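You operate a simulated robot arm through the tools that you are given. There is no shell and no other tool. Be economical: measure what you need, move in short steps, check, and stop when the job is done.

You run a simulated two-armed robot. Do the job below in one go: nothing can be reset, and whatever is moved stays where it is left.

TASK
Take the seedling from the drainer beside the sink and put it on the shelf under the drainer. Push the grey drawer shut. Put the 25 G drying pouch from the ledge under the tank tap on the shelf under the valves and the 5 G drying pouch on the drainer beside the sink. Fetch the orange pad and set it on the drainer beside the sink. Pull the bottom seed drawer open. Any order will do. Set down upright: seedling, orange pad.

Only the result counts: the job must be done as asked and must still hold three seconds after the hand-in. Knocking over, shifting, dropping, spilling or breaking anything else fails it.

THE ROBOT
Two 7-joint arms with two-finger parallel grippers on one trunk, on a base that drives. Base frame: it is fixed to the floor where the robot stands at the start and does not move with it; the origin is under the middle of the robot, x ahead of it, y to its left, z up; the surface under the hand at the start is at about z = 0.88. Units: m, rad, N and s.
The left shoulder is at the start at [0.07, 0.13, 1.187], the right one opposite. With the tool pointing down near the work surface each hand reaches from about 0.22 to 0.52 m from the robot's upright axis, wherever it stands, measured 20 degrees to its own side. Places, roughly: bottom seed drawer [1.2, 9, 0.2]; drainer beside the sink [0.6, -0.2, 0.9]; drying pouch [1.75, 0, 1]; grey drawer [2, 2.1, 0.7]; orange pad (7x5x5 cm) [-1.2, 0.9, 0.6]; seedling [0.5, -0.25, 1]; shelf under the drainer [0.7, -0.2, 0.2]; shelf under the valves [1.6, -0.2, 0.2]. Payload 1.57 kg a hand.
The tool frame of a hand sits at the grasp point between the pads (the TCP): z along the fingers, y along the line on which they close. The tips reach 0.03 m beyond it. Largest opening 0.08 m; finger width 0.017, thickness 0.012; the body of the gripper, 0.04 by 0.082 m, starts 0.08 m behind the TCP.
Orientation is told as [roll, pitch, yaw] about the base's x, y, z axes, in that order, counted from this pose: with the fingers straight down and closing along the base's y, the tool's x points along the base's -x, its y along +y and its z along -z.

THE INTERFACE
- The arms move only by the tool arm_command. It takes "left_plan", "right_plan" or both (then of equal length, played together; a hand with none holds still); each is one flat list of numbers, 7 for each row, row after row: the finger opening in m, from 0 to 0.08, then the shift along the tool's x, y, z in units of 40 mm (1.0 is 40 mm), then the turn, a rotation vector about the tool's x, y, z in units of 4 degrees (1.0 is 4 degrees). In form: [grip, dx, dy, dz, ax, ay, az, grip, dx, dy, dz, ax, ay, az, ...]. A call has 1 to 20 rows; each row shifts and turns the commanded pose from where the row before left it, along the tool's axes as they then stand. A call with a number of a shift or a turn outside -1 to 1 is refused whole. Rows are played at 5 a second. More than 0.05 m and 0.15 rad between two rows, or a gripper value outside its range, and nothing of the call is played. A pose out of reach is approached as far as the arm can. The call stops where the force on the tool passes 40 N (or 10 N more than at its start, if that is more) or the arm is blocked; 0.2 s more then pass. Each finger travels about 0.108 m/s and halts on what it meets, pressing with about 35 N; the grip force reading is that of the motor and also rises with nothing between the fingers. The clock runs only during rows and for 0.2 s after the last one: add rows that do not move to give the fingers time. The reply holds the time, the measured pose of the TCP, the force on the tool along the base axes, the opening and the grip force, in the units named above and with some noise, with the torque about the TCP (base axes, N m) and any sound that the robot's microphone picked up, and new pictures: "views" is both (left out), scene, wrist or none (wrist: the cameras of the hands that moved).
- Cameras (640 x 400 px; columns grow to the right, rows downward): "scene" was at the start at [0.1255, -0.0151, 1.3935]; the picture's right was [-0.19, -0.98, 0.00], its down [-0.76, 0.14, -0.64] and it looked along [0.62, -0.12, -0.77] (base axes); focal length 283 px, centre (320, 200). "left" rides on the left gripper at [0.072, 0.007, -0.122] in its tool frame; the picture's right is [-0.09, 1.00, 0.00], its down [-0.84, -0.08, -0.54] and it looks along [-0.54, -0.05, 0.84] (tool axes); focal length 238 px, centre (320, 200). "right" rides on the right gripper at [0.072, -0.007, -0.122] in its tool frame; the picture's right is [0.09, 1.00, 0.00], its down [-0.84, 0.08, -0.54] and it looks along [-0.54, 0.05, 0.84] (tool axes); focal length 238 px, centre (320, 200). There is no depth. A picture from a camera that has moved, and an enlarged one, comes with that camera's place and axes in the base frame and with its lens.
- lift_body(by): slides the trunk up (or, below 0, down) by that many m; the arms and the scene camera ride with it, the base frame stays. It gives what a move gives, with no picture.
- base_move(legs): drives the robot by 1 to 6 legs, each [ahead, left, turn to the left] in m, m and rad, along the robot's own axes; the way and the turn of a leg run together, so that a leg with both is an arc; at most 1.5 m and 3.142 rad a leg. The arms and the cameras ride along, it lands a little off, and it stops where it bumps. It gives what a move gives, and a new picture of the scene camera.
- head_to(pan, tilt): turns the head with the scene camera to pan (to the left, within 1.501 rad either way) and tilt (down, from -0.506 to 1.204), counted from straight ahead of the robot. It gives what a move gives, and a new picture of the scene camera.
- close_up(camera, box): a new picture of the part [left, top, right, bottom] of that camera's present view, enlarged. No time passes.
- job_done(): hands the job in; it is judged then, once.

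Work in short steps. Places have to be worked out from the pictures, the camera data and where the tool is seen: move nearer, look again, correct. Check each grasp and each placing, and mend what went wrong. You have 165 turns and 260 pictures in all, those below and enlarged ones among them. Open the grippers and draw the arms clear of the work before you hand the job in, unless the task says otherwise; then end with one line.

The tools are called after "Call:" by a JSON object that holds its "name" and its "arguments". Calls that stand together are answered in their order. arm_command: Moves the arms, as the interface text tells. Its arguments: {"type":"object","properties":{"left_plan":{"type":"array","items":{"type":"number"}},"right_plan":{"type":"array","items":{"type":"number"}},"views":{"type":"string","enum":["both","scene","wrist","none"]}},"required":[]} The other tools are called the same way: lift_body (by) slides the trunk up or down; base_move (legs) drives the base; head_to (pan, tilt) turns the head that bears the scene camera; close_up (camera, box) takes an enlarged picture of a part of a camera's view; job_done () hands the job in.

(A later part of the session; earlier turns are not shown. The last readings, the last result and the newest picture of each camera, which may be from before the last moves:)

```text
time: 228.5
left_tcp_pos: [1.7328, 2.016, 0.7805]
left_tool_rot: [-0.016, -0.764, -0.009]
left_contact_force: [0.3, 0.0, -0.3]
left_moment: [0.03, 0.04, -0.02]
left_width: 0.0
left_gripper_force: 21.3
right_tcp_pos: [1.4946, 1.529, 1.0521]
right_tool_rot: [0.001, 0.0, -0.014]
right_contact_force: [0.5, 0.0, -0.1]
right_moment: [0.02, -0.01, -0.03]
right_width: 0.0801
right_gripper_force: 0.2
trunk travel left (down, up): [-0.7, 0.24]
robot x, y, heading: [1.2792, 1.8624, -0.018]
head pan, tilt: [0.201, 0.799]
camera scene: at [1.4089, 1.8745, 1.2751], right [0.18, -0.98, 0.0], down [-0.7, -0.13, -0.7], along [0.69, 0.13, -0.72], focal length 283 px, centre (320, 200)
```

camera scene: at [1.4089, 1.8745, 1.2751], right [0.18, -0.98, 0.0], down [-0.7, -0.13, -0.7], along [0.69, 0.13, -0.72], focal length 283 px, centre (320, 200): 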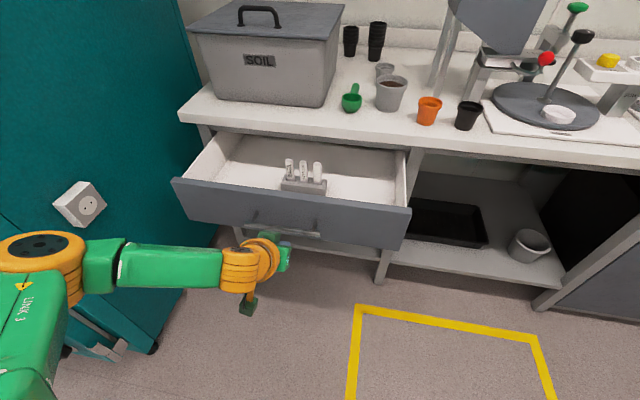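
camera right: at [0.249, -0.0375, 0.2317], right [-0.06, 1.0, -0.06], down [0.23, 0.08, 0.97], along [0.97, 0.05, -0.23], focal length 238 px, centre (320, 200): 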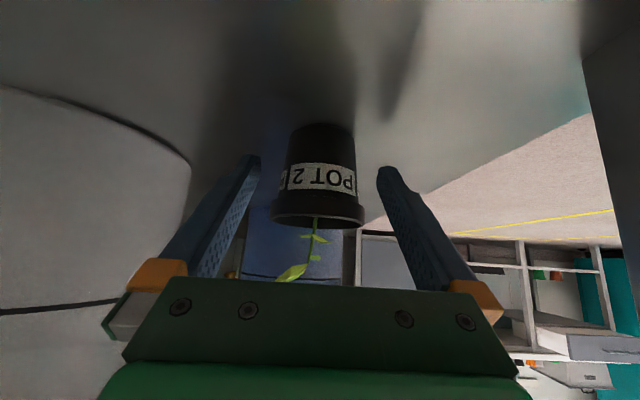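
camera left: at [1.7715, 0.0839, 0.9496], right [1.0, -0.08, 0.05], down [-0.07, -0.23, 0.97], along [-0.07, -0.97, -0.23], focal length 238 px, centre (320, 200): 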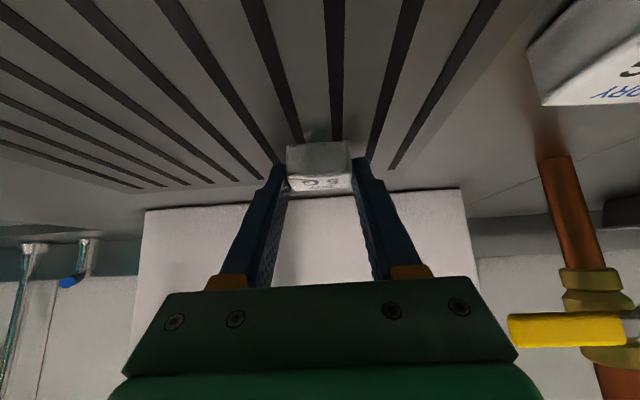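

The drawer front is at x ≈ 1.865. I'll move to contact and push in steps, watching the force.

Call:
{"name": "base_move", "arguments": {"legs": [[0.12, 0, 0.012]]}}

Call:
{"name": "base_move", "arguments": {"legs": [[0.08, 0, 0]]}}

```text
time: 229.7
left_tcp_pos: [1.8463, 2.0222, 0.7826]
left_tool_rot: [-0.015, -0.766, 0.006]
left_contact_force: [-0.4, 0.5, -0.3]
left_moment: [-0.01, 0.01, -0.02]
left_width: 0.0
left_gripper_force: 21.0
right_tcp_pos: [1.614, 1.5301, 1.0511]
right_tool_rot: [0.002, -0.002, -0.003]
right_contact_force: [-0.4, 0.0, -0.2]
right_moment: [0.0, -0.03, 0.04]
right_width: 0.08
right_gripper_force: 0.1
trunk travel left (down, up): [-0.7, 0.24]
robot x, y, heading: [1.3974, 1.8599, -0.005]
head pan, tilt: [0.201, 0.799]
camera scene: at [1.524, 1.8753, 1.2752], right [0.2, -0.98, 0.0], down [-0.7, -0.14, -0.7], along [0.68, 0.14, -0.72], focal length 283 px, centre (320, 200)
```

scene: 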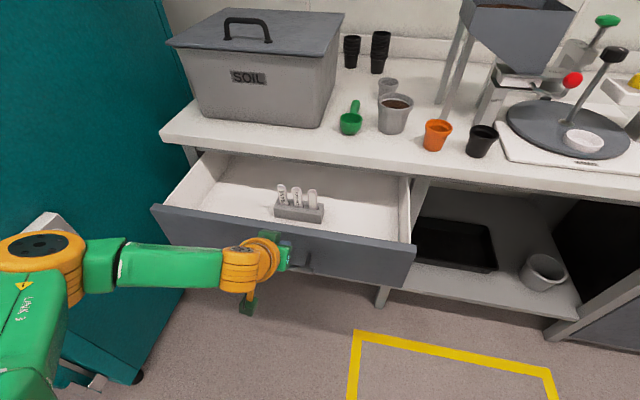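

```text
time: 230.8
left_tcp_pos: [1.9242, 2.0222, 0.7814]
left_tool_rot: [-0.014, -0.766, 0.006]
left_contact_force: [0.2, 0.1, 0.9]
left_moment: [-0.03, -0.02, 0.02]
left_width: 0.0
left_gripper_force: 21.2
right_tcp_pos: [1.6903, 1.5314, 1.0521]
right_tool_rot: [0.001, -0.002, -0.003]
right_contact_force: [-0.1, -0.8, -0.8]
right_moment: [0.01, -0.02, 0.03]
right_width: 0.0802
right_gripper_force: 0.1
trunk travel left (down, up): [-0.7, 0.24]
robot x, y, heading: [1.4777, 1.8629, -0.002]
head pan, tilt: [0.201, 0.799]
camera scene: at [1.601, 1.8752, 1.2754], right [0.2, -0.98, 0.0], down [-0.7, -0.14, -0.7], along [0.68, 0.14, -0.72], focal length 283 px, centre (320, 200)
```

scene: 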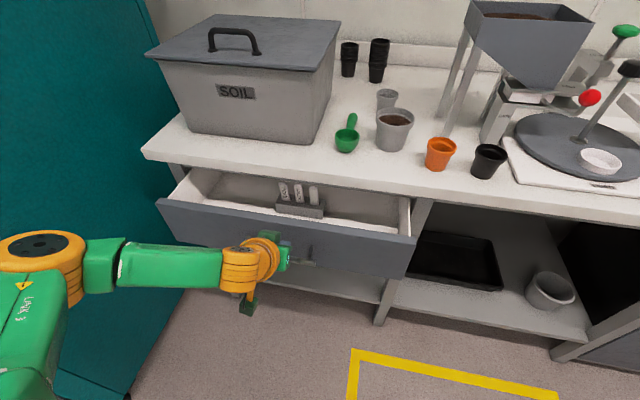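

The drawer is moving in, with the front now near 1.955. I'll continue in smaller steps.

Call:
{"name": "base_move", "arguments": {"legs": [[0.03, 0, 0]]}}

Call:
{"name": "base_move", "arguments": {"legs": [[0.02, 0, 0]]}}

```text
time: 231.6
left_tcp_pos: [1.9541, 2.0223, 0.7817]
left_tool_rot: [-0.017, -0.766, 0.005]
left_contact_force: [-0.4, 0.0, -0.5]
left_moment: [-0.02, -0.05, 0.01]
left_width: 0.0002
left_gripper_force: 21.5
right_tcp_pos: [1.7211, 1.531, 1.053]
right_tool_rot: [-0.001, -0.005, -0.001]
right_contact_force: [-0.6, -0.2, 0.1]
right_moment: [-0.02, -0.04, 0.0]
right_width: 0.08
right_gripper_force: 0.0
trunk travel left (down, up): [-0.7, 0.24]
robot x, y, heading: [1.5073, 1.8601, 0.0]
head pan, tilt: [0.201, 0.799]
camera scene: at [1.6312, 1.8754, 1.2754], right [0.2, -0.98, 0.0], down [-0.7, -0.14, -0.7], along [0.69, 0.14, -0.71], focal length 283 px, centre (320, 200)
```

scene: 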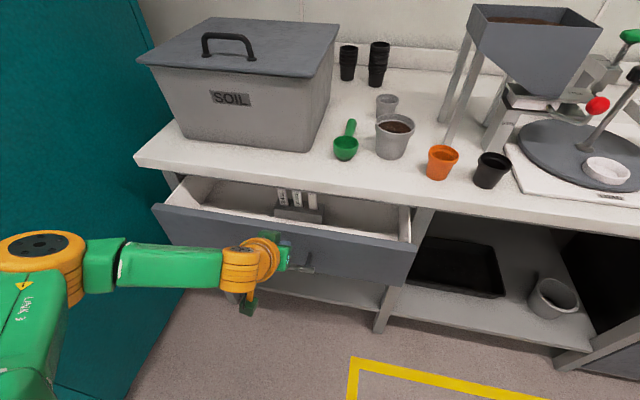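

```text
time: 232.4
left_tcp_pos: [1.9748, 2.0219, 0.7826]
left_tool_rot: [-0.016, -0.766, 0.006]
left_contact_force: [-0.7, 0.5, 0.4]
left_moment: [-0.02, 0.03, 0.01]
left_width: 0.0002
left_gripper_force: 21.1
right_tcp_pos: [1.7423, 1.5313, 1.052]
right_tool_rot: [0.001, -0.001, 0.0]
right_contact_force: [0.3, 0.7, -0.1]
right_moment: [-0.01, -0.01, -0.02]
right_width: 0.0799
right_gripper_force: 0.3
trunk travel left (down, up): [-0.7, 0.24]
robot x, y, heading: [1.5232, 1.86, -0.001]
head pan, tilt: [0.201, 0.799]
camera scene: at [1.6516, 1.8754, 1.2754], right [0.2, -0.98, 0.0], down [-0.7, -0.14, -0.7], along [0.68, 0.14, -0.72], focal length 283 px, centre (320, 200)
```

scene: 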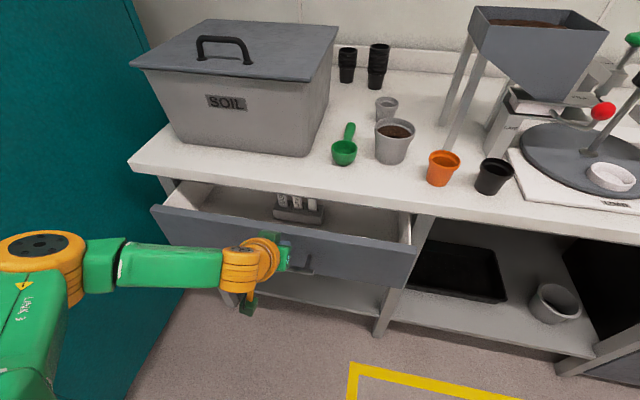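

Call:
{"name": "base_move", "arguments": {"legs": [[0.03, 0, 0]]}}

Call:
{"name": "base_move", "arguments": {"legs": [[0.02, 0, 0]]}}

```text
time: 233.2
left_tcp_pos: [2.0059, 2.0207, 0.783]
left_tool_rot: [-0.015, -0.768, 0.004]
left_contact_force: [-1.2, 0.0, 0.5]
left_moment: [0.01, -0.02, 0.0]
left_width: 0.0001
left_gripper_force: 21.0
right_tcp_pos: [1.7713, 1.5306, 1.0528]
right_tool_rot: [0.0, -0.005, -0.003]
right_contact_force: [-0.4, 0.3, 0.0]
right_moment: [-0.01, -0.04, 0.01]
right_width: 0.08
right_gripper_force: 0.0
trunk travel left (down, up): [-0.7, 0.24]
robot x, y, heading: [1.5559, 1.8598, -0.0]
head pan, tilt: [0.201, 0.799]
camera scene: at [1.6814, 1.8752, 1.2755], right [0.2, -0.98, 0.0], down [-0.7, -0.14, -0.7], along [0.69, 0.14, -0.71], focal length 283 px, centre (320, 200)
```

scene: 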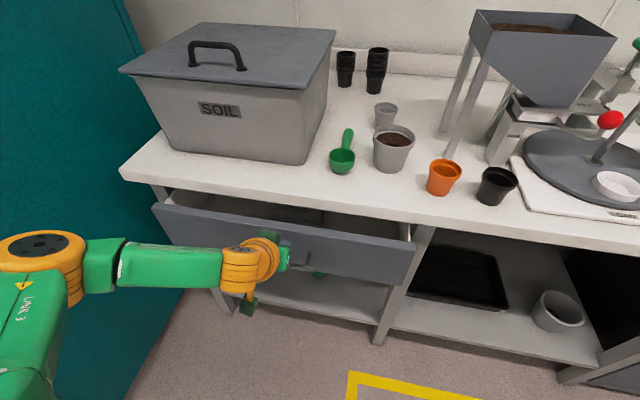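

```text
time: 234.0
left_tcp_pos: [2.0241, 2.0224, 0.7831]
left_tool_rot: [-0.016, -0.767, 0.004]
left_contact_force: [0.3, -0.2, -0.4]
left_moment: [0.0, -0.02, 0.0]
left_width: 0.0
left_gripper_force: 21.2
right_tcp_pos: [1.7932, 1.5303, 1.0518]
right_tool_rot: [0.003, -0.004, -0.001]
right_contact_force: [0.3, 0.2, 1.0]
right_moment: [-0.01, -0.01, -0.01]
right_width: 0.0799
right_gripper_force: 0.1
trunk travel left (down, up): [-0.7, 0.24]
robot x, y, heading: [1.5771, 1.8588, 0.002]
head pan, tilt: [0.201, 0.799]
camera scene: at [1.7026, 1.8752, 1.2754], right [0.2, -0.98, 0.0], down [-0.7, -0.14, -0.7], along [0.68, 0.14, -0.72], focal length 283 px, centre (320, 200)
```

scene: 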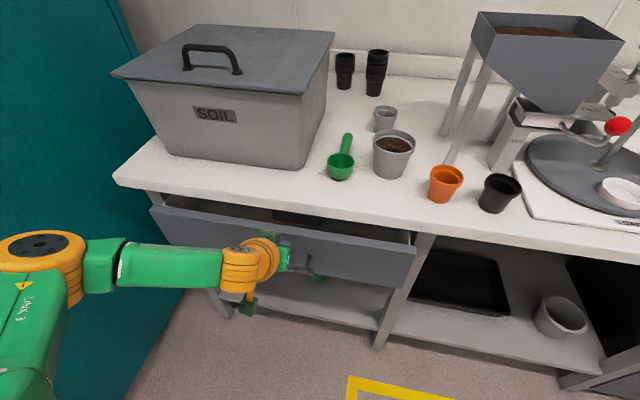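

Call:
{"name": "base_move", "arguments": {"legs": [[0.025, 0, 0]]}}

Call:
{"name": "base_move", "arguments": {"legs": [[0.02, 0, 0]]}}

```text
time: 234.8
left_tcp_pos: [2.05, 2.0205, 0.7826]
left_tool_rot: [-0.015, -0.768, 0.004]
left_contact_force: [0.1, -0.6, 0.9]
left_moment: [0.03, -0.03, 0.0]
left_width: 0.0
left_gripper_force: 21.1
right_tcp_pos: [1.8165, 1.5316, 1.0521]
right_tool_rot: [0.004, -0.004, -0.002]
right_contact_force: [0.3, -0.3, -0.3]
right_moment: [-0.02, -0.02, 0.04]
right_width: 0.08
right_gripper_force: 0.0
trunk travel left (down, up): [-0.7, 0.24]
robot x, y, heading: [1.5955, 1.8616, 0.003]
head pan, tilt: [0.201, 0.799]
camera scene: at [1.7261, 1.8751, 1.2755], right [0.2, -0.98, 0.0], down [-0.7, -0.14, -0.7], along [0.69, 0.14, -0.71], focal length 283 px, centre (320, 200)
```

scene: 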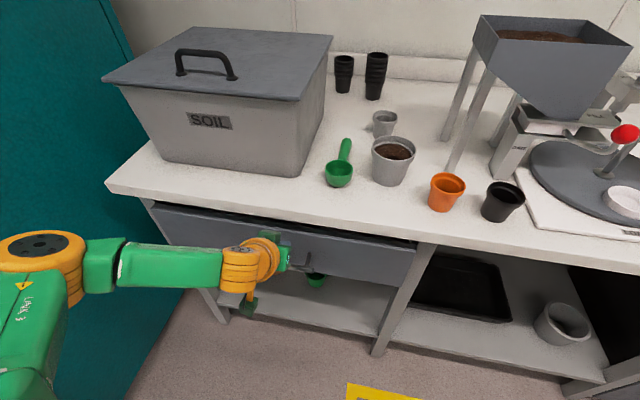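

```text
time: 235.6
left_tcp_pos: [2.0691, 2.0201, 0.7829]
left_tool_rot: [-0.015, -0.766, 0.003]
left_contact_force: [-0.4, 1.0, 0.4]
left_moment: [-0.03, -0.01, -0.01]
left_width: 0.0002
left_gripper_force: 21.3
right_tcp_pos: [1.8368, 1.5294, 1.0522]
right_tool_rot: [0.002, -0.004, -0.002]
right_contact_force: [-0.1, -0.5, 0.2]
right_moment: [-0.04, 0.0, 0.03]
right_width: 0.08
right_gripper_force: 0.1
trunk travel left (down, up): [-0.7, 0.24]
robot x, y, heading: [1.6207, 1.8601, -0.0]
head pan, tilt: [0.201, 0.799]
camera scene: at [1.7466, 1.8751, 1.2754], right [0.2, -0.98, 0.0], down [-0.7, -0.14, -0.7], along [0.69, 0.14, -0.72], focal length 283 px, centre (320, 200)
```

scene: 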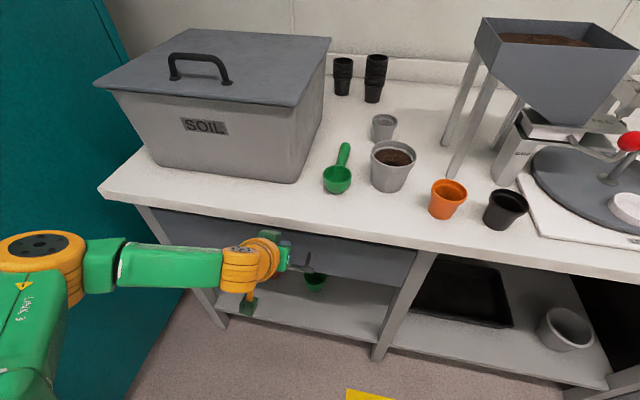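

Call:
{"name": "base_move", "arguments": {"legs": [[0.015, 0, 0]]}}

Call:
{"name": "close_up", "arguments": {"camera": "left", "box": [0, 0, 640, 400]}}

Call:
{"name": "close_up", "arguments": {"camera": "scene", "box": [100, 180, 460, 400]}}

```text
time: 236.4
left_tcp_pos: [2.0828, 2.0197, 0.78]
left_tool_rot: [-0.016, -0.762, 0.002]
left_contact_force: [-15.0, -0.8, -6.4]
left_moment: [-0.04, 0.44, -0.04]
left_width: 0.0002
left_gripper_force: 21.3
right_tcp_pos: [1.8516, 1.5305, 1.0521]
right_tool_rot: [0.003, -0.004, -0.003]
right_contact_force: [0.1, 0.3, 0.6]
right_moment: [0.01, 0.02, -0.03]
right_width: 0.0802
right_gripper_force: 0.1
trunk travel left (down, up): [-0.7, 0.24]
robot x, y, heading: [1.639, 1.8608, 0.002]
head pan, tilt: [0.201, 0.799]
camera scene: at [1.7611, 1.8751, 1.2753], right [0.2, -0.98, 0.0], down [-0.7, -0.14, -0.7], along [0.69, 0.14, -0.71], focal length 283 px, centre (320, 200)
```

scene: 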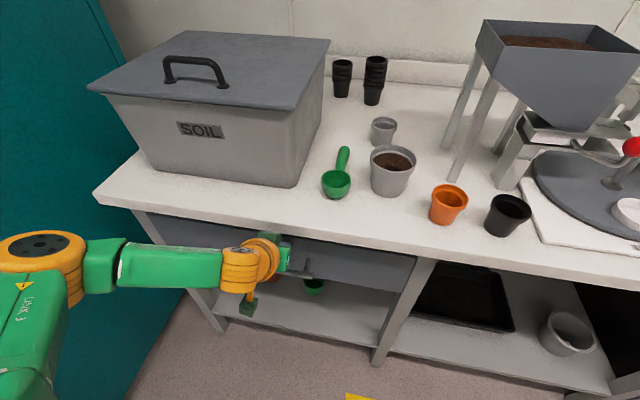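

```text
1.00 times, centred on (320, 200) of left (not enlarged: the box is as wide or as high as the picture)
camera zoom: at [1.9467, 2.0287, 0.8199], right [0.07, 1.0, 0.05], down [0.23, -0.07, 0.97], along [0.97, -0.06, -0.23], focal length 238 px, centre (320, 200)
```

zoom: 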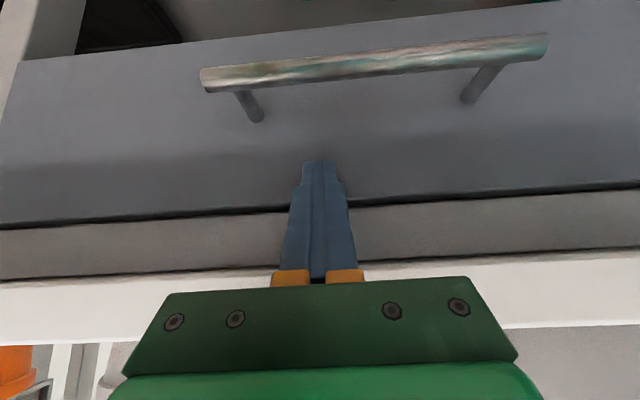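

```text
1.78 times, centred on (280, 290) of scene
camera zoom: at [1.7611, 1.8751, 1.2753], right [0.2, -0.98, 0.0], down [-0.7, -0.14, -0.7], along [0.69, 0.14, -0.71], focal length 504 px, centre (391, 40)
```

zoom: 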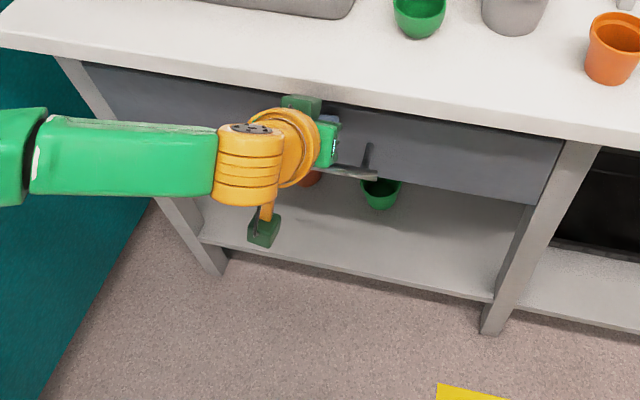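

15 N now. I'll push one more centimetre to see whether it's the stop.

Call:
{"name": "base_move", "arguments": {"legs": [[0.01, 0, 0]]}}

Call:
{"name": "close_up", "arguments": {"camera": "left", "box": [100, 50, 540, 325]}}

```text
time: 237.3
left_tcp_pos: [2.0834, 2.0205, 0.779]
left_tool_rot: [-0.02, -0.748, 0.002]
left_contact_force: [-16.6, -0.4, 7.2]
left_moment: [-0.07, 0.07, 0.03]
left_width: 0.0
left_gripper_force: 21.6
right_tcp_pos: [1.8577, 1.5316, 1.0531]
right_tool_rot: [0.002, -0.007, 0.005]
right_contact_force: [-0.3, 0.1, -0.1]
right_moment: [0.02, 0.01, -0.01]
right_width: 0.08
right_gripper_force: 0.0
trunk travel left (down, up): [-0.7, 0.24]
robot x, y, heading: [1.6487, 1.8617, 0.005]
head pan, tilt: [0.201, 0.799]
stopped in leg 1: the force on the tool passed its limit at 42 N (the readings are from after the stop); the commanded pose is now the measured one
camera scene: at [1.7654, 1.8749, 1.276], right [0.2, -0.98, 0.0], down [-0.7, -0.14, -0.7], along [0.69, 0.14, -0.71], focal length 283 px, centre (320, 200)
```

scene: 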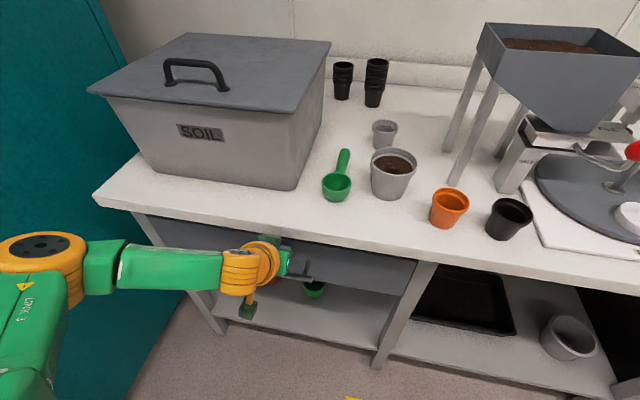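

```text
1.45 times, centred on (320, 188) of left
camera zoom: at [1.9476, 2.0287, 0.8191], right [0.08, 1.0, 0.05], down [0.25, -0.07, 0.97], along [0.97, -0.06, -0.25], focal length 347 px, centre (320, 218)
```

zoom: 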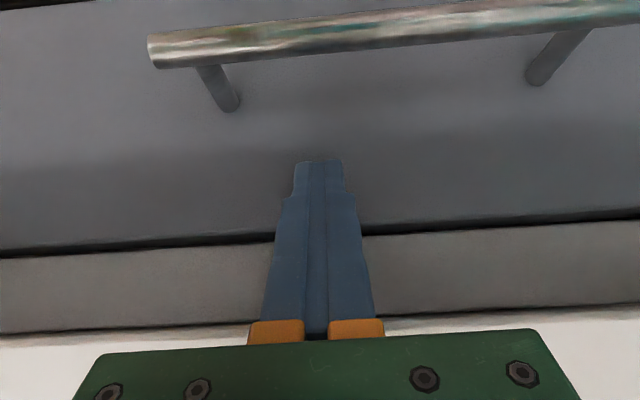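

The moment reading matches contact at the fingertips, so the drawer has hit its stop. I'll back off and verify.

Call:
{"name": "base_move", "arguments": {"legs": [[-0.4, 0, 0]]}}

Call:
{"name": "close_up", "arguments": {"camera": "scene", "box": [150, 80, 470, 280]}}

Call:
{"name": "head_to", "arguments": {"pan": 1.5, "tilt": 0.3}}

```text
time: 239.9
left_tcp_pos: [1.6788, 2.0216, 0.7756]
left_tool_rot: [-0.018, -0.742, 0.008]
left_contact_force: [0.5, 0.5, 0.9]
left_moment: [0.0, -0.01, 0.02]
left_width: 0.0001
left_gripper_force: 21.4
right_tcp_pos: [1.4558, 1.5308, 1.0506]
right_tool_rot: [0.002, 0.0, 0.005]
right_contact_force: [0.4, -0.3, 1.0]
right_moment: [-0.02, -0.01, 0.0]
right_width: 0.08
right_gripper_force: 0.1
trunk travel left (down, up): [-0.7, 0.24]
robot x, y, heading: [1.2336, 1.8611, 0.01]
head pan, tilt: [0.201, 0.799]
camera scene: at [1.3647, 1.8748, 1.275], right [0.2, -0.98, 0.0], down [-0.7, -0.15, -0.7], along [0.68, 0.14, -0.72], focal length 283 px, centre (320, 200)
```

scene: 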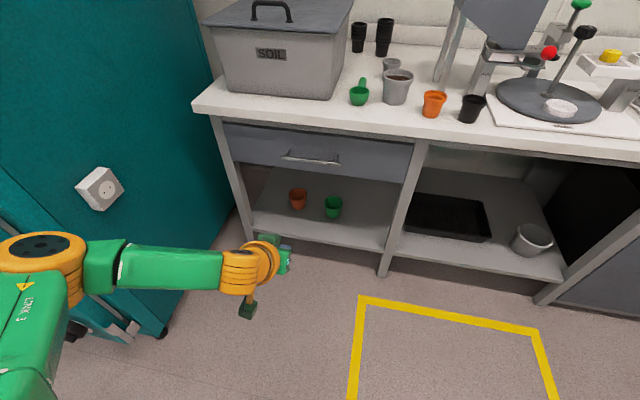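

```text
2.00 times, centred on (310, 180) of scene
camera zoom: at [1.3647, 1.8748, 1.275], right [0.2, -0.98, 0.0], down [-0.7, -0.15, -0.7], along [0.68, 0.14, -0.72], focal length 567 px, centre (340, 240)
```

zoom: 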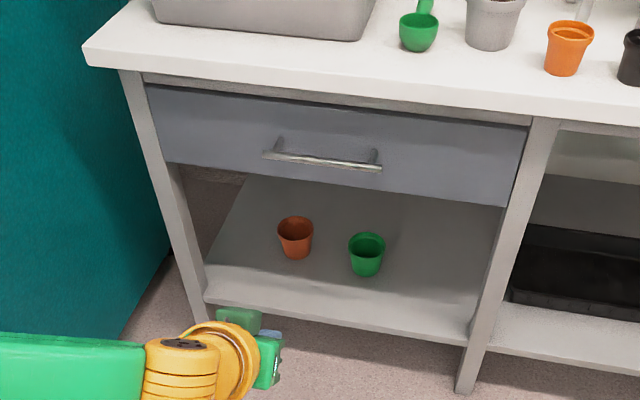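

```text
time: 241.3
left_tcp_pos: [1.6791, 2.022, 0.7755]
left_tool_rot: [-0.017, -0.742, 0.009]
left_contact_force: [0.8, -0.5, 0.0]
left_moment: [0.01, 0.0, 0.0]
left_width: 0.0
left_gripper_force: 21.3
right_tcp_pos: [1.4545, 1.5312, 1.0522]
right_tool_rot: [0.001, -0.001, 0.005]
right_contact_force: [-0.5, 0.6, 0.0]
right_moment: [0.0, 0.0, -0.03]
right_width: 0.08
right_gripper_force: 0.0
trunk travel left (down, up): [-0.7, 0.24]
robot x, y, heading: [1.2347, 1.8555, 0.009]
head pan, tilt: [1.499, 0.3]
camera scene: at [1.2913, 1.9515, 1.3194], right [1.0, -0.07, 0.0], down [-0.02, -0.3, -0.96], along [0.06, 0.95, -0.3], focal length 283 px, centre (320, 200)
```

scene: 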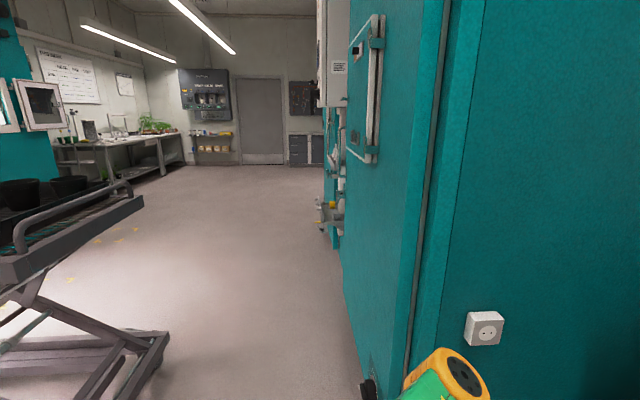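

The drawer is flush. The seed drawers are visible at the far end (y ≈ 9), past a trolley (right side x ≈ 0.55) and the chambers (x ≈ 1.4). I'll raise the trunk, turn to face -x so I'm narrow, and strafe through.

Call:
{"name": "lift_body", "arguments": {"by": 0.22}}

Call:
{"name": "base_move", "arguments": {"legs": [[-0.2, 0, 0], [0, 0, 3.13]]}}

Call:
{"name": "head_to", "arguments": {"pan": -1.0, "tilt": 0.5}}

```text
time: 243.7
left_tcp_pos: [1.6788, 2.0215, 0.9953]
left_tool_rot: [-0.019, -0.744, 0.01]
left_contact_force: [0.1, -0.4, -0.5]
left_moment: [0.01, 0.02, -0.01]
left_width: 0.0
left_gripper_force: 21.4
right_tcp_pos: [1.4559, 1.5312, 1.2725]
right_tool_rot: [0.002, 0.0, 0.006]
right_contact_force: [-0.1, 0.6, -0.8]
right_moment: [0.03, 0.0, 0.01]
right_width: 0.0801
right_gripper_force: 0.0
trunk travel left (down, up): [-0.92, 0.02]
robot x, y, heading: [1.2366, 1.8592, 0.001]
head pan, tilt: [1.499, 0.3]
```

```text
time: 252.5
left_tcp_pos: [0.5806, 1.7159, 0.996]
left_tool_rot: [-0.018, -0.744, 3.101]
left_contact_force: [0.3, -1.0, 0.9]
left_moment: [0.01, -0.01, 0.0]
left_width: 0.0
left_gripper_force: 21.7
right_tcp_pos: [0.827, 2.1947, 1.2702]
right_tool_rot: [0.001, 0.001, 3.097]
right_contact_force: [0.2, -0.1, 0.6]
right_moment: [-0.03, -0.01, 0.02]
right_width: 0.0801
right_gripper_force: 0.0
trunk travel left (down, up): [-0.92, 0.02]
robot x, y, heading: [1.0352, 1.8558, 3.092]
head pan, tilt: [1.499, 0.3]
camera scene: at [0.9715, 1.7659, 1.5394], right [-0.99, 0.12, 0.0], down [0.03, 0.29, -0.96], along [-0.11, -0.95, -0.3], focal length 283 px, centre (320, 200)
```

scene: 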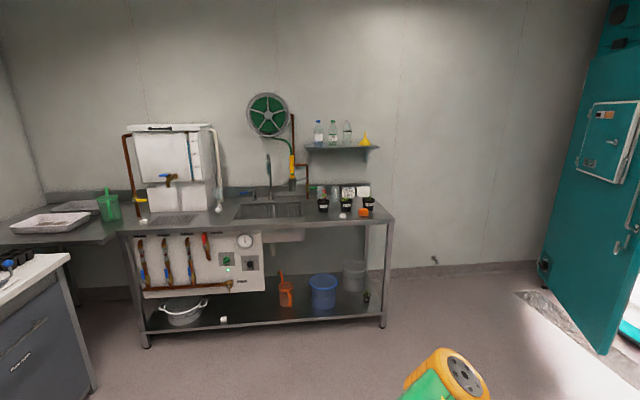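

```text
time: 254.8
left_tcp_pos: [0.5806, 1.717, 0.9967]
left_tool_rot: [-0.018, -0.744, 3.098]
left_contact_force: [0.3, -0.4, -0.4]
left_moment: [0.0, 0.01, -0.01]
left_width: 0.0
left_gripper_force: 21.1
right_tcp_pos: [0.8277, 2.1962, 1.2716]
right_tool_rot: [0.0, -0.001, 3.098]
right_contact_force: [0.3, -0.4, -0.2]
right_moment: [0.02, 0.03, 0.02]
right_width: 0.0801
right_gripper_force: 0.0
trunk travel left (down, up): [-0.92, 0.02]
robot x, y, heading: [1.032, 1.8572, 3.099]
head pan, tilt: [-1.0, 0.499]
camera scene: at [0.9365, 1.9372, 1.521], right [0.86, 0.5, 0.0], down [0.24, -0.41, -0.88], along [-0.44, 0.76, -0.48], focal length 283 px, centre (320, 200)
```

scene: 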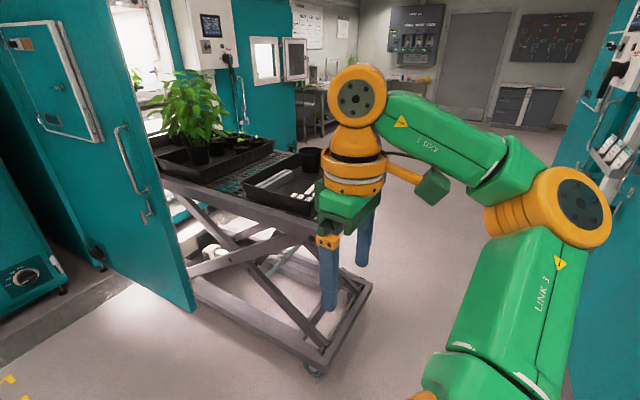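

The trolley's right edge is at x ≈ 0.5 and my left hand reaches x ≈ 0.58, so there is room on both sides. I'll strafe in stages.

Call:
{"name": "base_move", "arguments": {"legs": [[0, 0, 0.04], [0, -1.2, 0]]}}

Call:
{"name": "head_to", "arguments": {"pan": -1.3, "tilt": 0.5}}

```text
time: 261.3
left_tcp_pos: [0.5943, 2.9025, 0.9959]
left_tool_rot: [-0.02, -0.744, 3.138]
left_contact_force: [-0.2, -0.1, -0.8]
left_moment: [0.01, -0.01, -0.02]
left_width: 0.0
left_gripper_force: 21.4
right_tcp_pos: [0.8223, 3.39, 1.271]
right_tool_rot: [0.001, -0.001, 3.134]
right_contact_force: [0.8, 0.5, 0.3]
right_moment: [0.03, 0.01, 0.02]
right_width: 0.0799
right_gripper_force: 0.0
trunk travel left (down, up): [-0.92, 0.02]
robot x, y, heading: [1.0393, 3.0603, 3.135]
head pan, tilt: [-1.0, 0.499]
camera scene: at [0.9412, 3.1358, 1.5211], right [0.85, 0.53, 0.0], down [0.26, -0.4, -0.88], along [-0.47, 0.74, -0.48], focal length 283 px, centre (320, 200)
```

scene: 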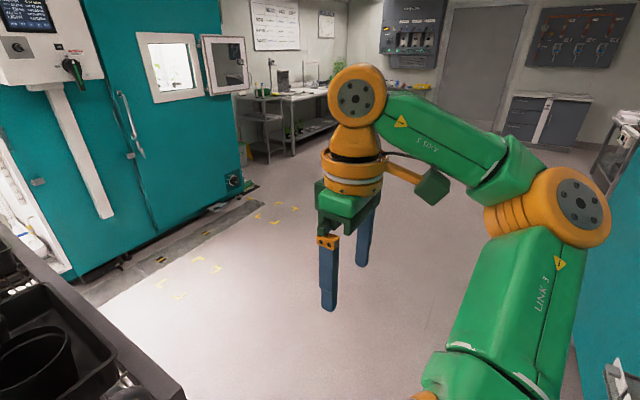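

```text
time: 262.1
left_tcp_pos: [0.5936, 2.9035, 0.9963]
left_tool_rot: [-0.019, -0.743, 3.137]
left_contact_force: [0.0, -0.6, -0.8]
left_moment: [0.0, 0.01, 0.02]
left_width: 0.0001
left_gripper_force: 21.0
right_tcp_pos: [0.8227, 3.3912, 1.2714]
right_tool_rot: [0.002, 0.001, 3.135]
right_contact_force: [0.6, -0.8, -0.4]
right_moment: [-0.02, 0.01, -0.01]
right_width: 0.0801
right_gripper_force: 0.1
trunk travel left (down, up): [-0.92, 0.02]
robot x, y, heading: [1.0425, 3.0588, 3.133]
head pan, tilt: [-1.3, 0.499]
camera scene: at [0.9662, 3.1479, 1.521], right [0.97, 0.26, 0.0], down [0.12, -0.46, -0.88], along [-0.23, 0.85, -0.48], focal length 283 px, centre (320, 200)
```

scene: 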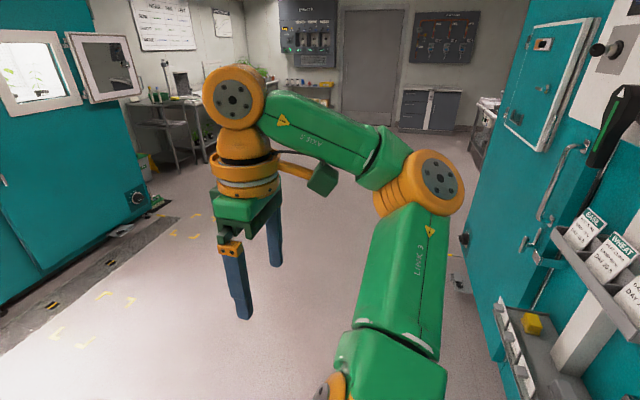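

Trays on the right chamber reach to x ≈ 1.4. I'll strafe past the trolley, then shift toward -x, and continue.

Call:
{"name": "base_move", "arguments": {"legs": [[0, -0.4, 0], [0.03, -0.4, 0], [0.25, -0.3, 0], [0, -1.3, 0]]}}

```text
time: 274.9
left_tcp_pos: [0.3519, 5.3374, 0.9959]
left_tool_rot: [-0.019, -0.742, 3.098]
left_contact_force: [0.4, 0.1, -0.1]
left_moment: [0.01, -0.01, 0.0]
left_width: 0.0
left_gripper_force: 21.6
right_tcp_pos: [0.6012, 5.815, 1.2712]
right_tool_rot: [-0.001, 0.0, 3.096]
right_contact_force: [0.3, -0.3, 0.3]
right_moment: [-0.01, 0.01, 0.01]
right_width: 0.0798
right_gripper_force: 0.1
trunk travel left (down, up): [-0.92, 0.02]
robot x, y, heading: [0.803, 5.4746, 3.093]
head pan, tilt: [-1.3, 0.499]
camera scene: at [0.734, 5.5658, 1.5211], right [0.98, 0.22, 0.0], down [0.11, -0.47, -0.88], along [-0.19, 0.86, -0.48], focal length 283 px, centre (320, 200)
```

scene: 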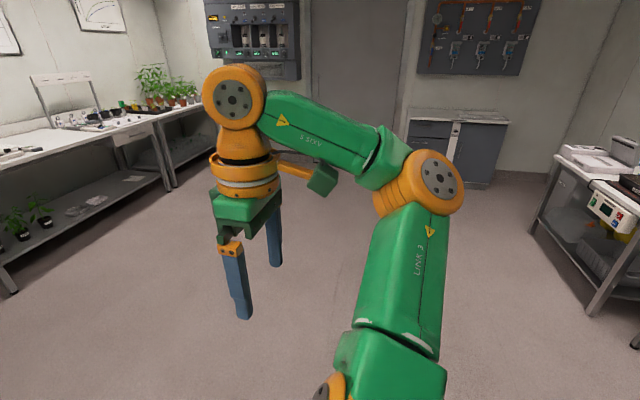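

This is open floor. I'll turn to face +y and look at the seed drawers.

Call:
{"name": "base_move", "arguments": {"legs": [[0, 0, -1.522], [1.0, 0, 0]]}}

Call:
{"name": "head_to", "arguments": {"pan": 0.0, "tilt": 0.4}}

```text
time: 283.7
left_tcp_pos: [0.6678, 6.8833, 0.9958]
left_tool_rot: [-0.018, -0.745, 1.553]
left_contact_force: [-0.3, 0.0, 0.0]
left_moment: [-0.01, 0.01, -0.01]
left_width: 0.0
left_gripper_force: 21.5
right_tcp_pos: [1.1523, 6.6459, 1.2719]
right_tool_rot: [0.0, -0.003, 1.552]
right_contact_force: [-0.7, -0.6, -0.8]
right_moment: [0.01, -0.01, 0.02]
right_width: 0.08
right_gripper_force: 0.0
trunk travel left (down, up): [-0.92, 0.02]
robot x, y, heading: [0.8186, 6.4344, 1.544]
head pan, tilt: [-1.3, 0.499]
camera scene: at [0.9077, 6.5054, 1.5211], right [0.25, -0.97, 0.0], down [-0.46, -0.12, -0.88], along [0.85, 0.22, -0.48], focal length 283 px, centre (320, 200)
```

scene: 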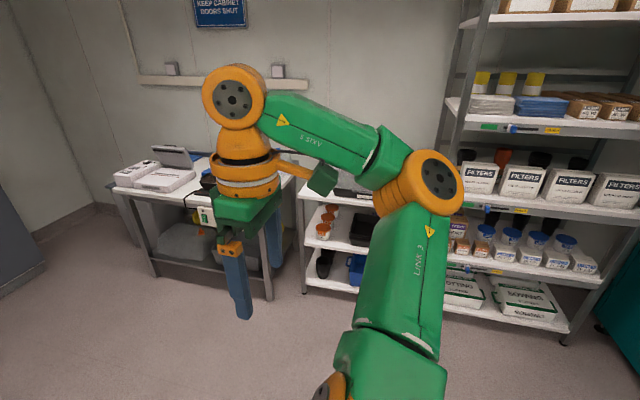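

```text
time: 285.1
left_tcp_pos: [0.6672, 6.8822, 0.9949]
left_tool_rot: [-0.018, -0.741, 1.554]
left_contact_force: [-0.5, -0.7, -0.6]
left_moment: [0.01, 0.0, -0.03]
left_width: 0.0
left_gripper_force: 21.7
right_tcp_pos: [1.1525, 6.6472, 1.2722]
right_tool_rot: [0.001, -0.001, 1.553]
right_contact_force: [-1.1, -0.8, 0.5]
right_moment: [0.0, 0.01, 0.03]
right_width: 0.0799
right_gripper_force: 0.0
trunk travel left (down, up): [-0.92, 0.02]
robot x, y, heading: [0.8193, 6.4348, 1.553]
head pan, tilt: [0.0, 0.4]
camera scene: at [0.8216, 6.577, 1.5302], right [1.0, -0.02, 0.0], down [-0.01, -0.39, -0.92], along [0.02, 0.92, -0.39], focal length 283 px, centre (320, 200)
```

scene: 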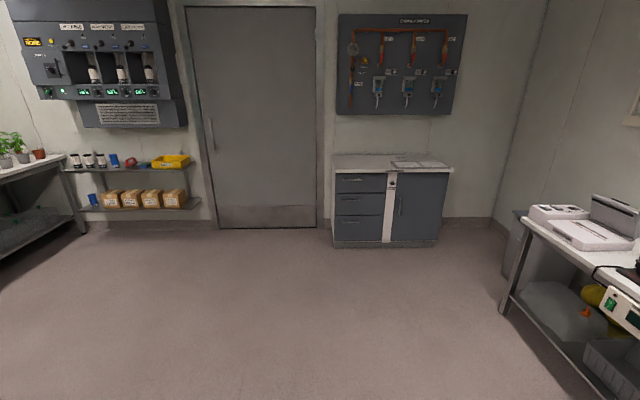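

Call:
{"name": "close_up", "arguments": {"camera": "scene", "box": [310, 140, 470, 260]}}

Call:
{"name": "base_move", "arguments": {"legs": [[1.2, 0, 0.018]]}}

Call:
{"name": "head_to", "arguments": {"pan": -0.2, "tilt": 0.6}}

```text
3.33 times, centred on (390, 200) of scene
camera zoom: at [0.8216, 6.577, 1.5302], right [1.0, -0.02, 0.0], down [-0.01, -0.39, -0.92], along [0.02, 0.92, -0.39], focal length 945 px, centre (87, 200)
```

zoom: 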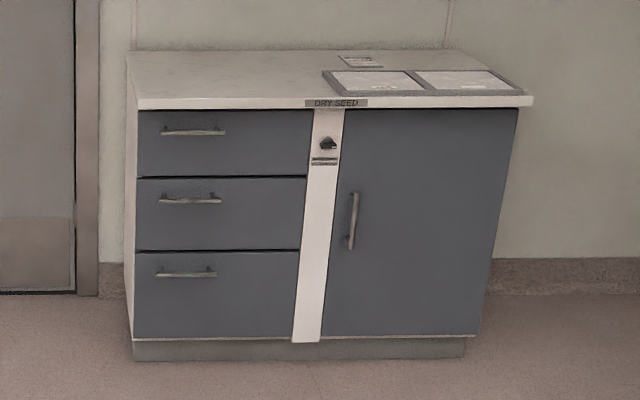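

```text
time: 291.3
left_tcp_pos: [0.6867, 8.1035, 0.9961]
left_tool_rot: [-0.018, -0.743, 1.559]
left_contact_force: [0.4, -0.2, -0.2]
left_moment: [0.01, 0.02, -0.01]
left_width: 0.0
left_gripper_force: 21.3
right_tcp_pos: [1.1731, 7.8701, 1.2712]
right_tool_rot: [0.002, -0.002, 1.556]
right_contact_force: [-0.3, -0.4, -0.3]
right_moment: [0.04, -0.01, 0.02]
right_width: 0.0801
right_gripper_force: 0.2
trunk travel left (down, up): [-0.92, 0.02]
robot x, y, heading: [0.8427, 7.6591, 1.552]
head pan, tilt: [0.0, 0.4]
camera scene: at [0.8432, 7.7974, 1.5303], right [1.0, -0.02, 0.0], down [-0.01, -0.39, -0.92], along [0.01, 0.92, -0.39], focal length 283 px, centre (320, 200)
```

scene: 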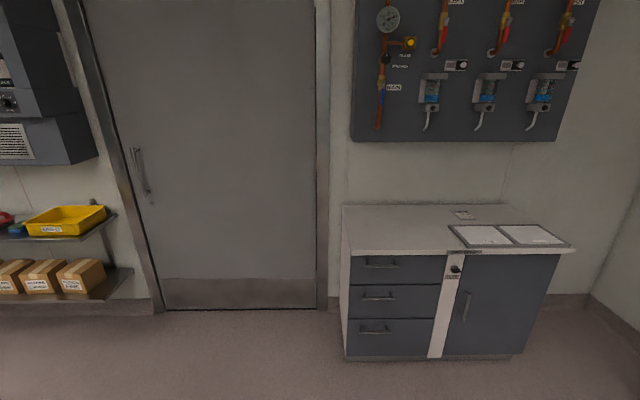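

```text
time: 292.1
left_tcp_pos: [0.6882, 8.104, 0.9954]
left_tool_rot: [-0.017, -0.743, 1.558]
left_contact_force: [0.1, -0.8, 0.3]
left_moment: [0.02, 0.02, -0.01]
left_width: 0.0
left_gripper_force: 20.5
right_tcp_pos: [1.1737, 7.8699, 1.271]
right_tool_rot: [0.002, 0.001, 1.557]
right_contact_force: [0.5, 0.0, -0.1]
right_moment: [-0.01, -0.02, 0.01]
right_width: 0.0802
right_gripper_force: 0.0
trunk travel left (down, up): [-0.92, 0.02]
robot x, y, heading: [0.8413, 7.6596, 1.549]
head pan, tilt: [-0.201, 0.6]
camera scene: at [0.8608, 7.792, 1.512], right [0.98, -0.21, 0.0], down [-0.12, -0.55, -0.83], along [0.18, 0.81, -0.56], focal length 283 px, centre (320, 200)
```

scene: 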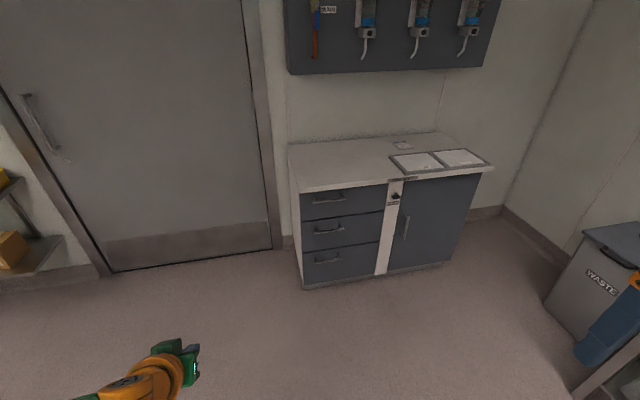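

The bottom drawer's bar handle is at about (1.156, 8.93, 0.28). Since these drawers slide easily, I'll hook the closed fingers behind the bar from above. First: a steeper pitch and the hand raised relative to the shoulder.

Call:
{"name": "arm_command", "arguments": {"left_plan": [0, 0, 0, 0, 0, 0.88, 0, 0, 0, 0, 0, 0, 0.88, 0, 0, 0, 0, 0, 0, 0.88, 0, 0, 0, 0, 0, 0, 0.88, 0, 0, 0, 0, 0, 0, 0.88, 0, 0, -0.42, 0, -0.9, 0, 0, 0, 0, -0.42, 0, -0.9, 0, 0, 0, 0, -0.42, 0, -0.9, 0, 0, 0, 0, -0.42, 0, -0.9, 0, 0, 0, 0, -0.42, 0, -0.9, 0, 0, 0], "views": "none"}}

Call:
{"name": "base_move", "arguments": {"legs": [[0.3, -0.46, 0.02]]}}

Call:
{"name": "lift_body", "arguments": {"by": -0.4}}

Call:
{"name": "head_to", "arguments": {"pan": 0.0, "tilt": 0.5}}

```text
time: 294.3
left_tcp_pos: [0.6861, 8.1064, 1.1985]
left_tool_rot: [-0.014, -0.434, 1.55]
left_contact_force: [-0.6, -0.3, -0.1]
left_moment: [0.0, -0.03, 0.0]
left_width: 0.0002
left_gripper_force: 21.3
right_tcp_pos: [1.1725, 7.8698, 1.2716]
right_tool_rot: [0.002, -0.001, 1.557]
right_contact_force: [-0.3, -0.7, -0.2]
right_moment: [-0.03, 0.02, 0.01]
right_width: 0.0798
right_gripper_force: 0.1
trunk travel left (down, up): [-0.92, 0.02]
robot x, y, heading: [0.8378, 7.6545, 1.551]
head pan, tilt: [-0.201, 0.6]
```

```text
time: 297.4
left_tcp_pos: [1.1296, 8.4003, 1.1981]
left_tool_rot: [-0.017, -0.435, 1.581]
left_contact_force: [-0.1, 0.0, -0.2]
left_moment: [0.02, -0.02, -0.02]
left_width: 0.0002
left_gripper_force: 21.2
right_tcp_pos: [1.6242, 8.1783, 1.272]
right_tool_rot: [-0.001, -0.001, 1.585]
right_contact_force: [0.0, -0.2, 0.2]
right_moment: [0.03, -0.02, -0.01]
right_width: 0.0798
right_gripper_force: 0.0
trunk travel left (down, up): [-0.92, 0.02]
robot x, y, heading: [1.3015, 7.9542, 1.584]
head pan, tilt: [-0.201, 0.6]
camera scene: at [1.3133, 8.0915, 1.5121], right [0.98, -0.19, 0.0], down [-0.1, -0.55, -0.83], along [0.16, 0.81, -0.56], focal length 283 px, centre (320, 200)
```

scene: 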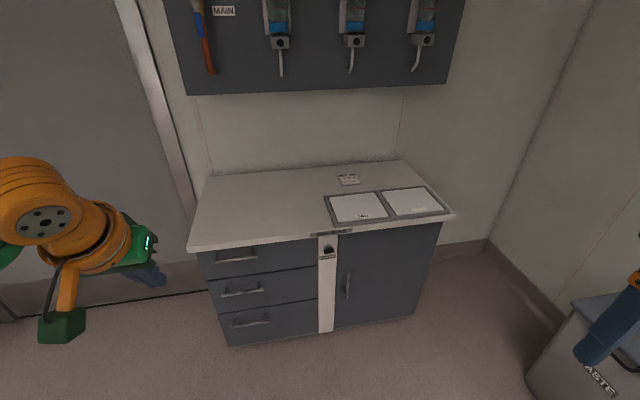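

```text
time: 301.2
left_tcp_pos: [1.1312, 8.4018, 0.7978]
left_tool_rot: [-0.014, -0.436, 1.581]
left_contact_force: [0.3, 0.3, 0.1]
left_moment: [0.02, 0.01, 0.01]
left_width: 0.0
left_gripper_force: 21.6
right_tcp_pos: [1.6255, 8.1788, 0.871]
right_tool_rot: [0.002, 0.001, 1.583]
right_contact_force: [0.8, 0.8, 0.0]
right_moment: [-0.02, -0.01, 0.0]
right_width: 0.0799
right_gripper_force: 0.2
trunk travel left (down, up): [-0.52, 0.42]
robot x, y, heading: [1.3003, 7.9567, 1.576]
head pan, tilt: [-0.201, 0.6]
```

```text
time: 302.0
left_tcp_pos: [1.1313, 8.4021, 0.7977]
left_tool_rot: [-0.014, -0.437, 1.58]
left_contact_force: [-0.2, -0.2, -0.2]
left_moment: [0.0, 0.01, 0.0]
left_width: 0.0
left_gripper_force: 21.4
right_tcp_pos: [1.6265, 8.1804, 0.8719]
right_tool_rot: [0.003, 0.0, 1.586]
right_contact_force: [0.2, 0.0, -0.2]
right_moment: [-0.01, 0.01, -0.03]
right_width: 0.0803
right_gripper_force: 0.0
trunk travel left (down, up): [-0.52, 0.42]
robot x, y, heading: [1.2964, 7.9575, 1.583]
head pan, tilt: [0.0, 0.499]
camera scene: at [1.2978, 8.097, 1.121], right [1.0, 0.01, 0.0], down [0.01, -0.48, -0.88], along [-0.01, 0.88, -0.48], focal length 283 px, centre (320, 200)
```

scene: 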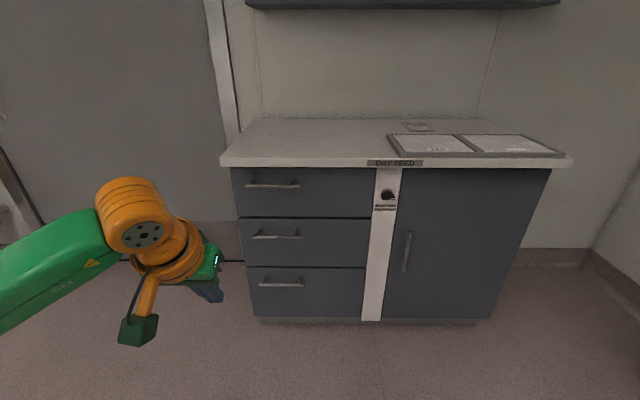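

Call:
{"name": "close_up", "arguments": {"camera": "scene", "box": [220, 150, 380, 330]}}

Call:
{"name": "lift_body", "arguments": {"by": -0.4}}

Call:
{"name": "close_up", "arguments": {"camera": "left", "box": [0, 0, 640, 400]}}

```text
2.22 times, centred on (300, 240) of scene
camera zoom: at [1.2978, 8.097, 1.121], right [1.0, 0.01, 0.0], down [0.01, -0.48, -0.88], along [-0.01, 0.88, -0.48], focal length 630 px, centre (364, 111)
```

zoom: 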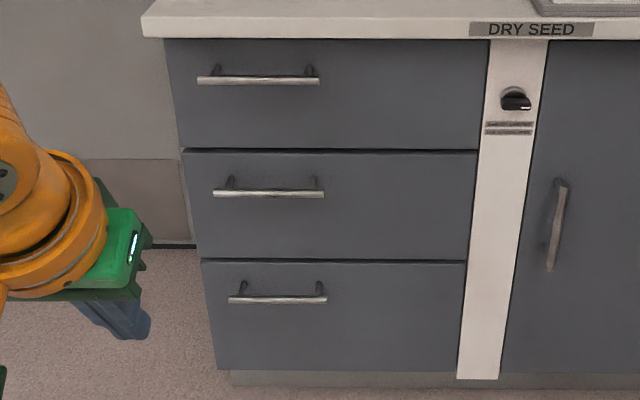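

```text
time: 305.8
left_tcp_pos: [1.1303, 8.4007, 0.3967]
left_tool_rot: [-0.016, -0.437, 1.581]
left_contact_force: [0.7, -0.4, 0.3]
left_moment: [0.07, 0.0, 0.03]
left_width: 0.0
left_gripper_force: 21.2
right_tcp_pos: [1.6261, 8.1793, 0.4714]
right_tool_rot: [0.0, 0.0, 1.585]
right_contact_force: [0.1, -0.3, 0.3]
right_moment: [-0.03, 0.0, 0.0]
right_width: 0.0802
right_gripper_force: 0.1
trunk travel left (down, up): [-0.12, 0.82]
robot x, y, heading: [1.2993, 7.9551, 1.586]
head pan, tilt: [0.0, 0.499]
```

```text
1.00 times, centred on (320, 200) of left (not enlarged: the box is as wide or as high as the picture)
camera zoom: at [1.1234, 8.2848, 0.4778], right [-1.0, 0.08, 0.03], down [0.06, 0.53, 0.85], along [0.05, 0.84, -0.53], focal length 238 px, centre (320, 200)
```

zoom: 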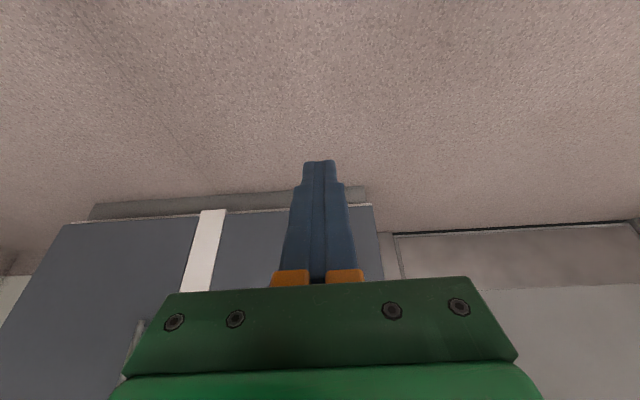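

The handle bar measures (1.15, 8.90, 0.311), with a standoff of about 3.7 cm. I'll tilt the finger 5° more and move so the tip hovers just in front of and above the bar.

Call:
{"name": "arm_command", "arguments": {"left_plan": [0, 0, 0, 0, 0, -0.65, 0, 0, 0, 0, 0, 0, -0.65, 0], "views": "none"}}

Call:
{"name": "base_move", "arguments": {"legs": [[0.43, -0.012, -0.015]]}}

Call:
{"name": "close_up", "arguments": {"camera": "left", "box": [100, 50, 540, 325]}}

```text
time: 306.4
left_tcp_pos: [1.1305, 8.4028, 0.3975]
left_tool_rot: [-0.015, -0.526, 1.581]
left_contact_force: [0.2, 1.0, 0.4]
left_moment: [-0.01, -0.02, 0.0]
left_width: 0.0
left_gripper_force: 21.3
right_tcp_pos: [1.6258, 8.1797, 0.4706]
right_tool_rot: [0.002, 0.001, 1.585]
right_contact_force: [0.4, 0.3, -0.2]
right_moment: [-0.02, -0.02, 0.01]
right_width: 0.0799
right_gripper_force: 0.0
trunk travel left (down, up): [-0.12, 0.82]
robot x, y, heading: [1.2971, 7.96, 1.584]
head pan, tilt: [0.0, 0.499]
```

```text
time: 309.1
left_tcp_pos: [1.1403, 8.8385, 0.3964]
left_tool_rot: [-0.016, -0.526, 1.579]
left_contact_force: [0.1, 0.5, 0.4]
left_moment: [0.01, -0.03, 0.0]
left_width: 0.0
left_gripper_force: 20.9
right_tcp_pos: [1.6319, 8.6163, 0.4711]
right_tool_rot: [0.001, 0.001, 1.583]
right_contact_force: [0.0, -1.0, -0.5]
right_moment: [0.01, -0.01, 0.01]
right_width: 0.0801
right_gripper_force: 0.1
trunk travel left (down, up): [-0.12, 0.82]
robot x, y, heading: [1.3053, 8.3912, 1.579]
head pan, tilt: [0.0, 0.499]
camera scene: at [1.3051, 8.5329, 0.721], right [1.0, 0.01, 0.0], down [0.0, -0.48, -0.88], along [-0.01, 0.88, -0.48], focal length 283 px, centre (320, 200)
```

scene: 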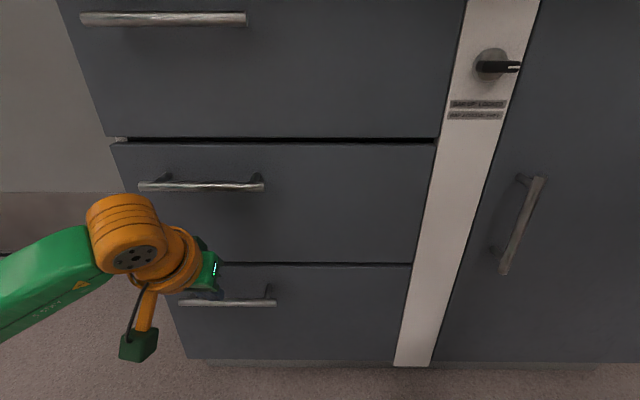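

```text
1.45 times, centred on (320, 188) of left
camera zoom: at [1.1315, 8.7149, 0.4668], right [-1.0, 0.08, 0.03], down [0.07, 0.45, 0.89], along [0.05, 0.89, -0.45], focal length 347 px, centre (320, 218)
```

zoom: 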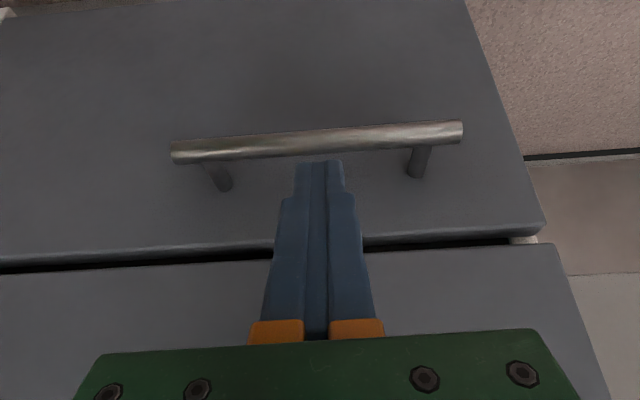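

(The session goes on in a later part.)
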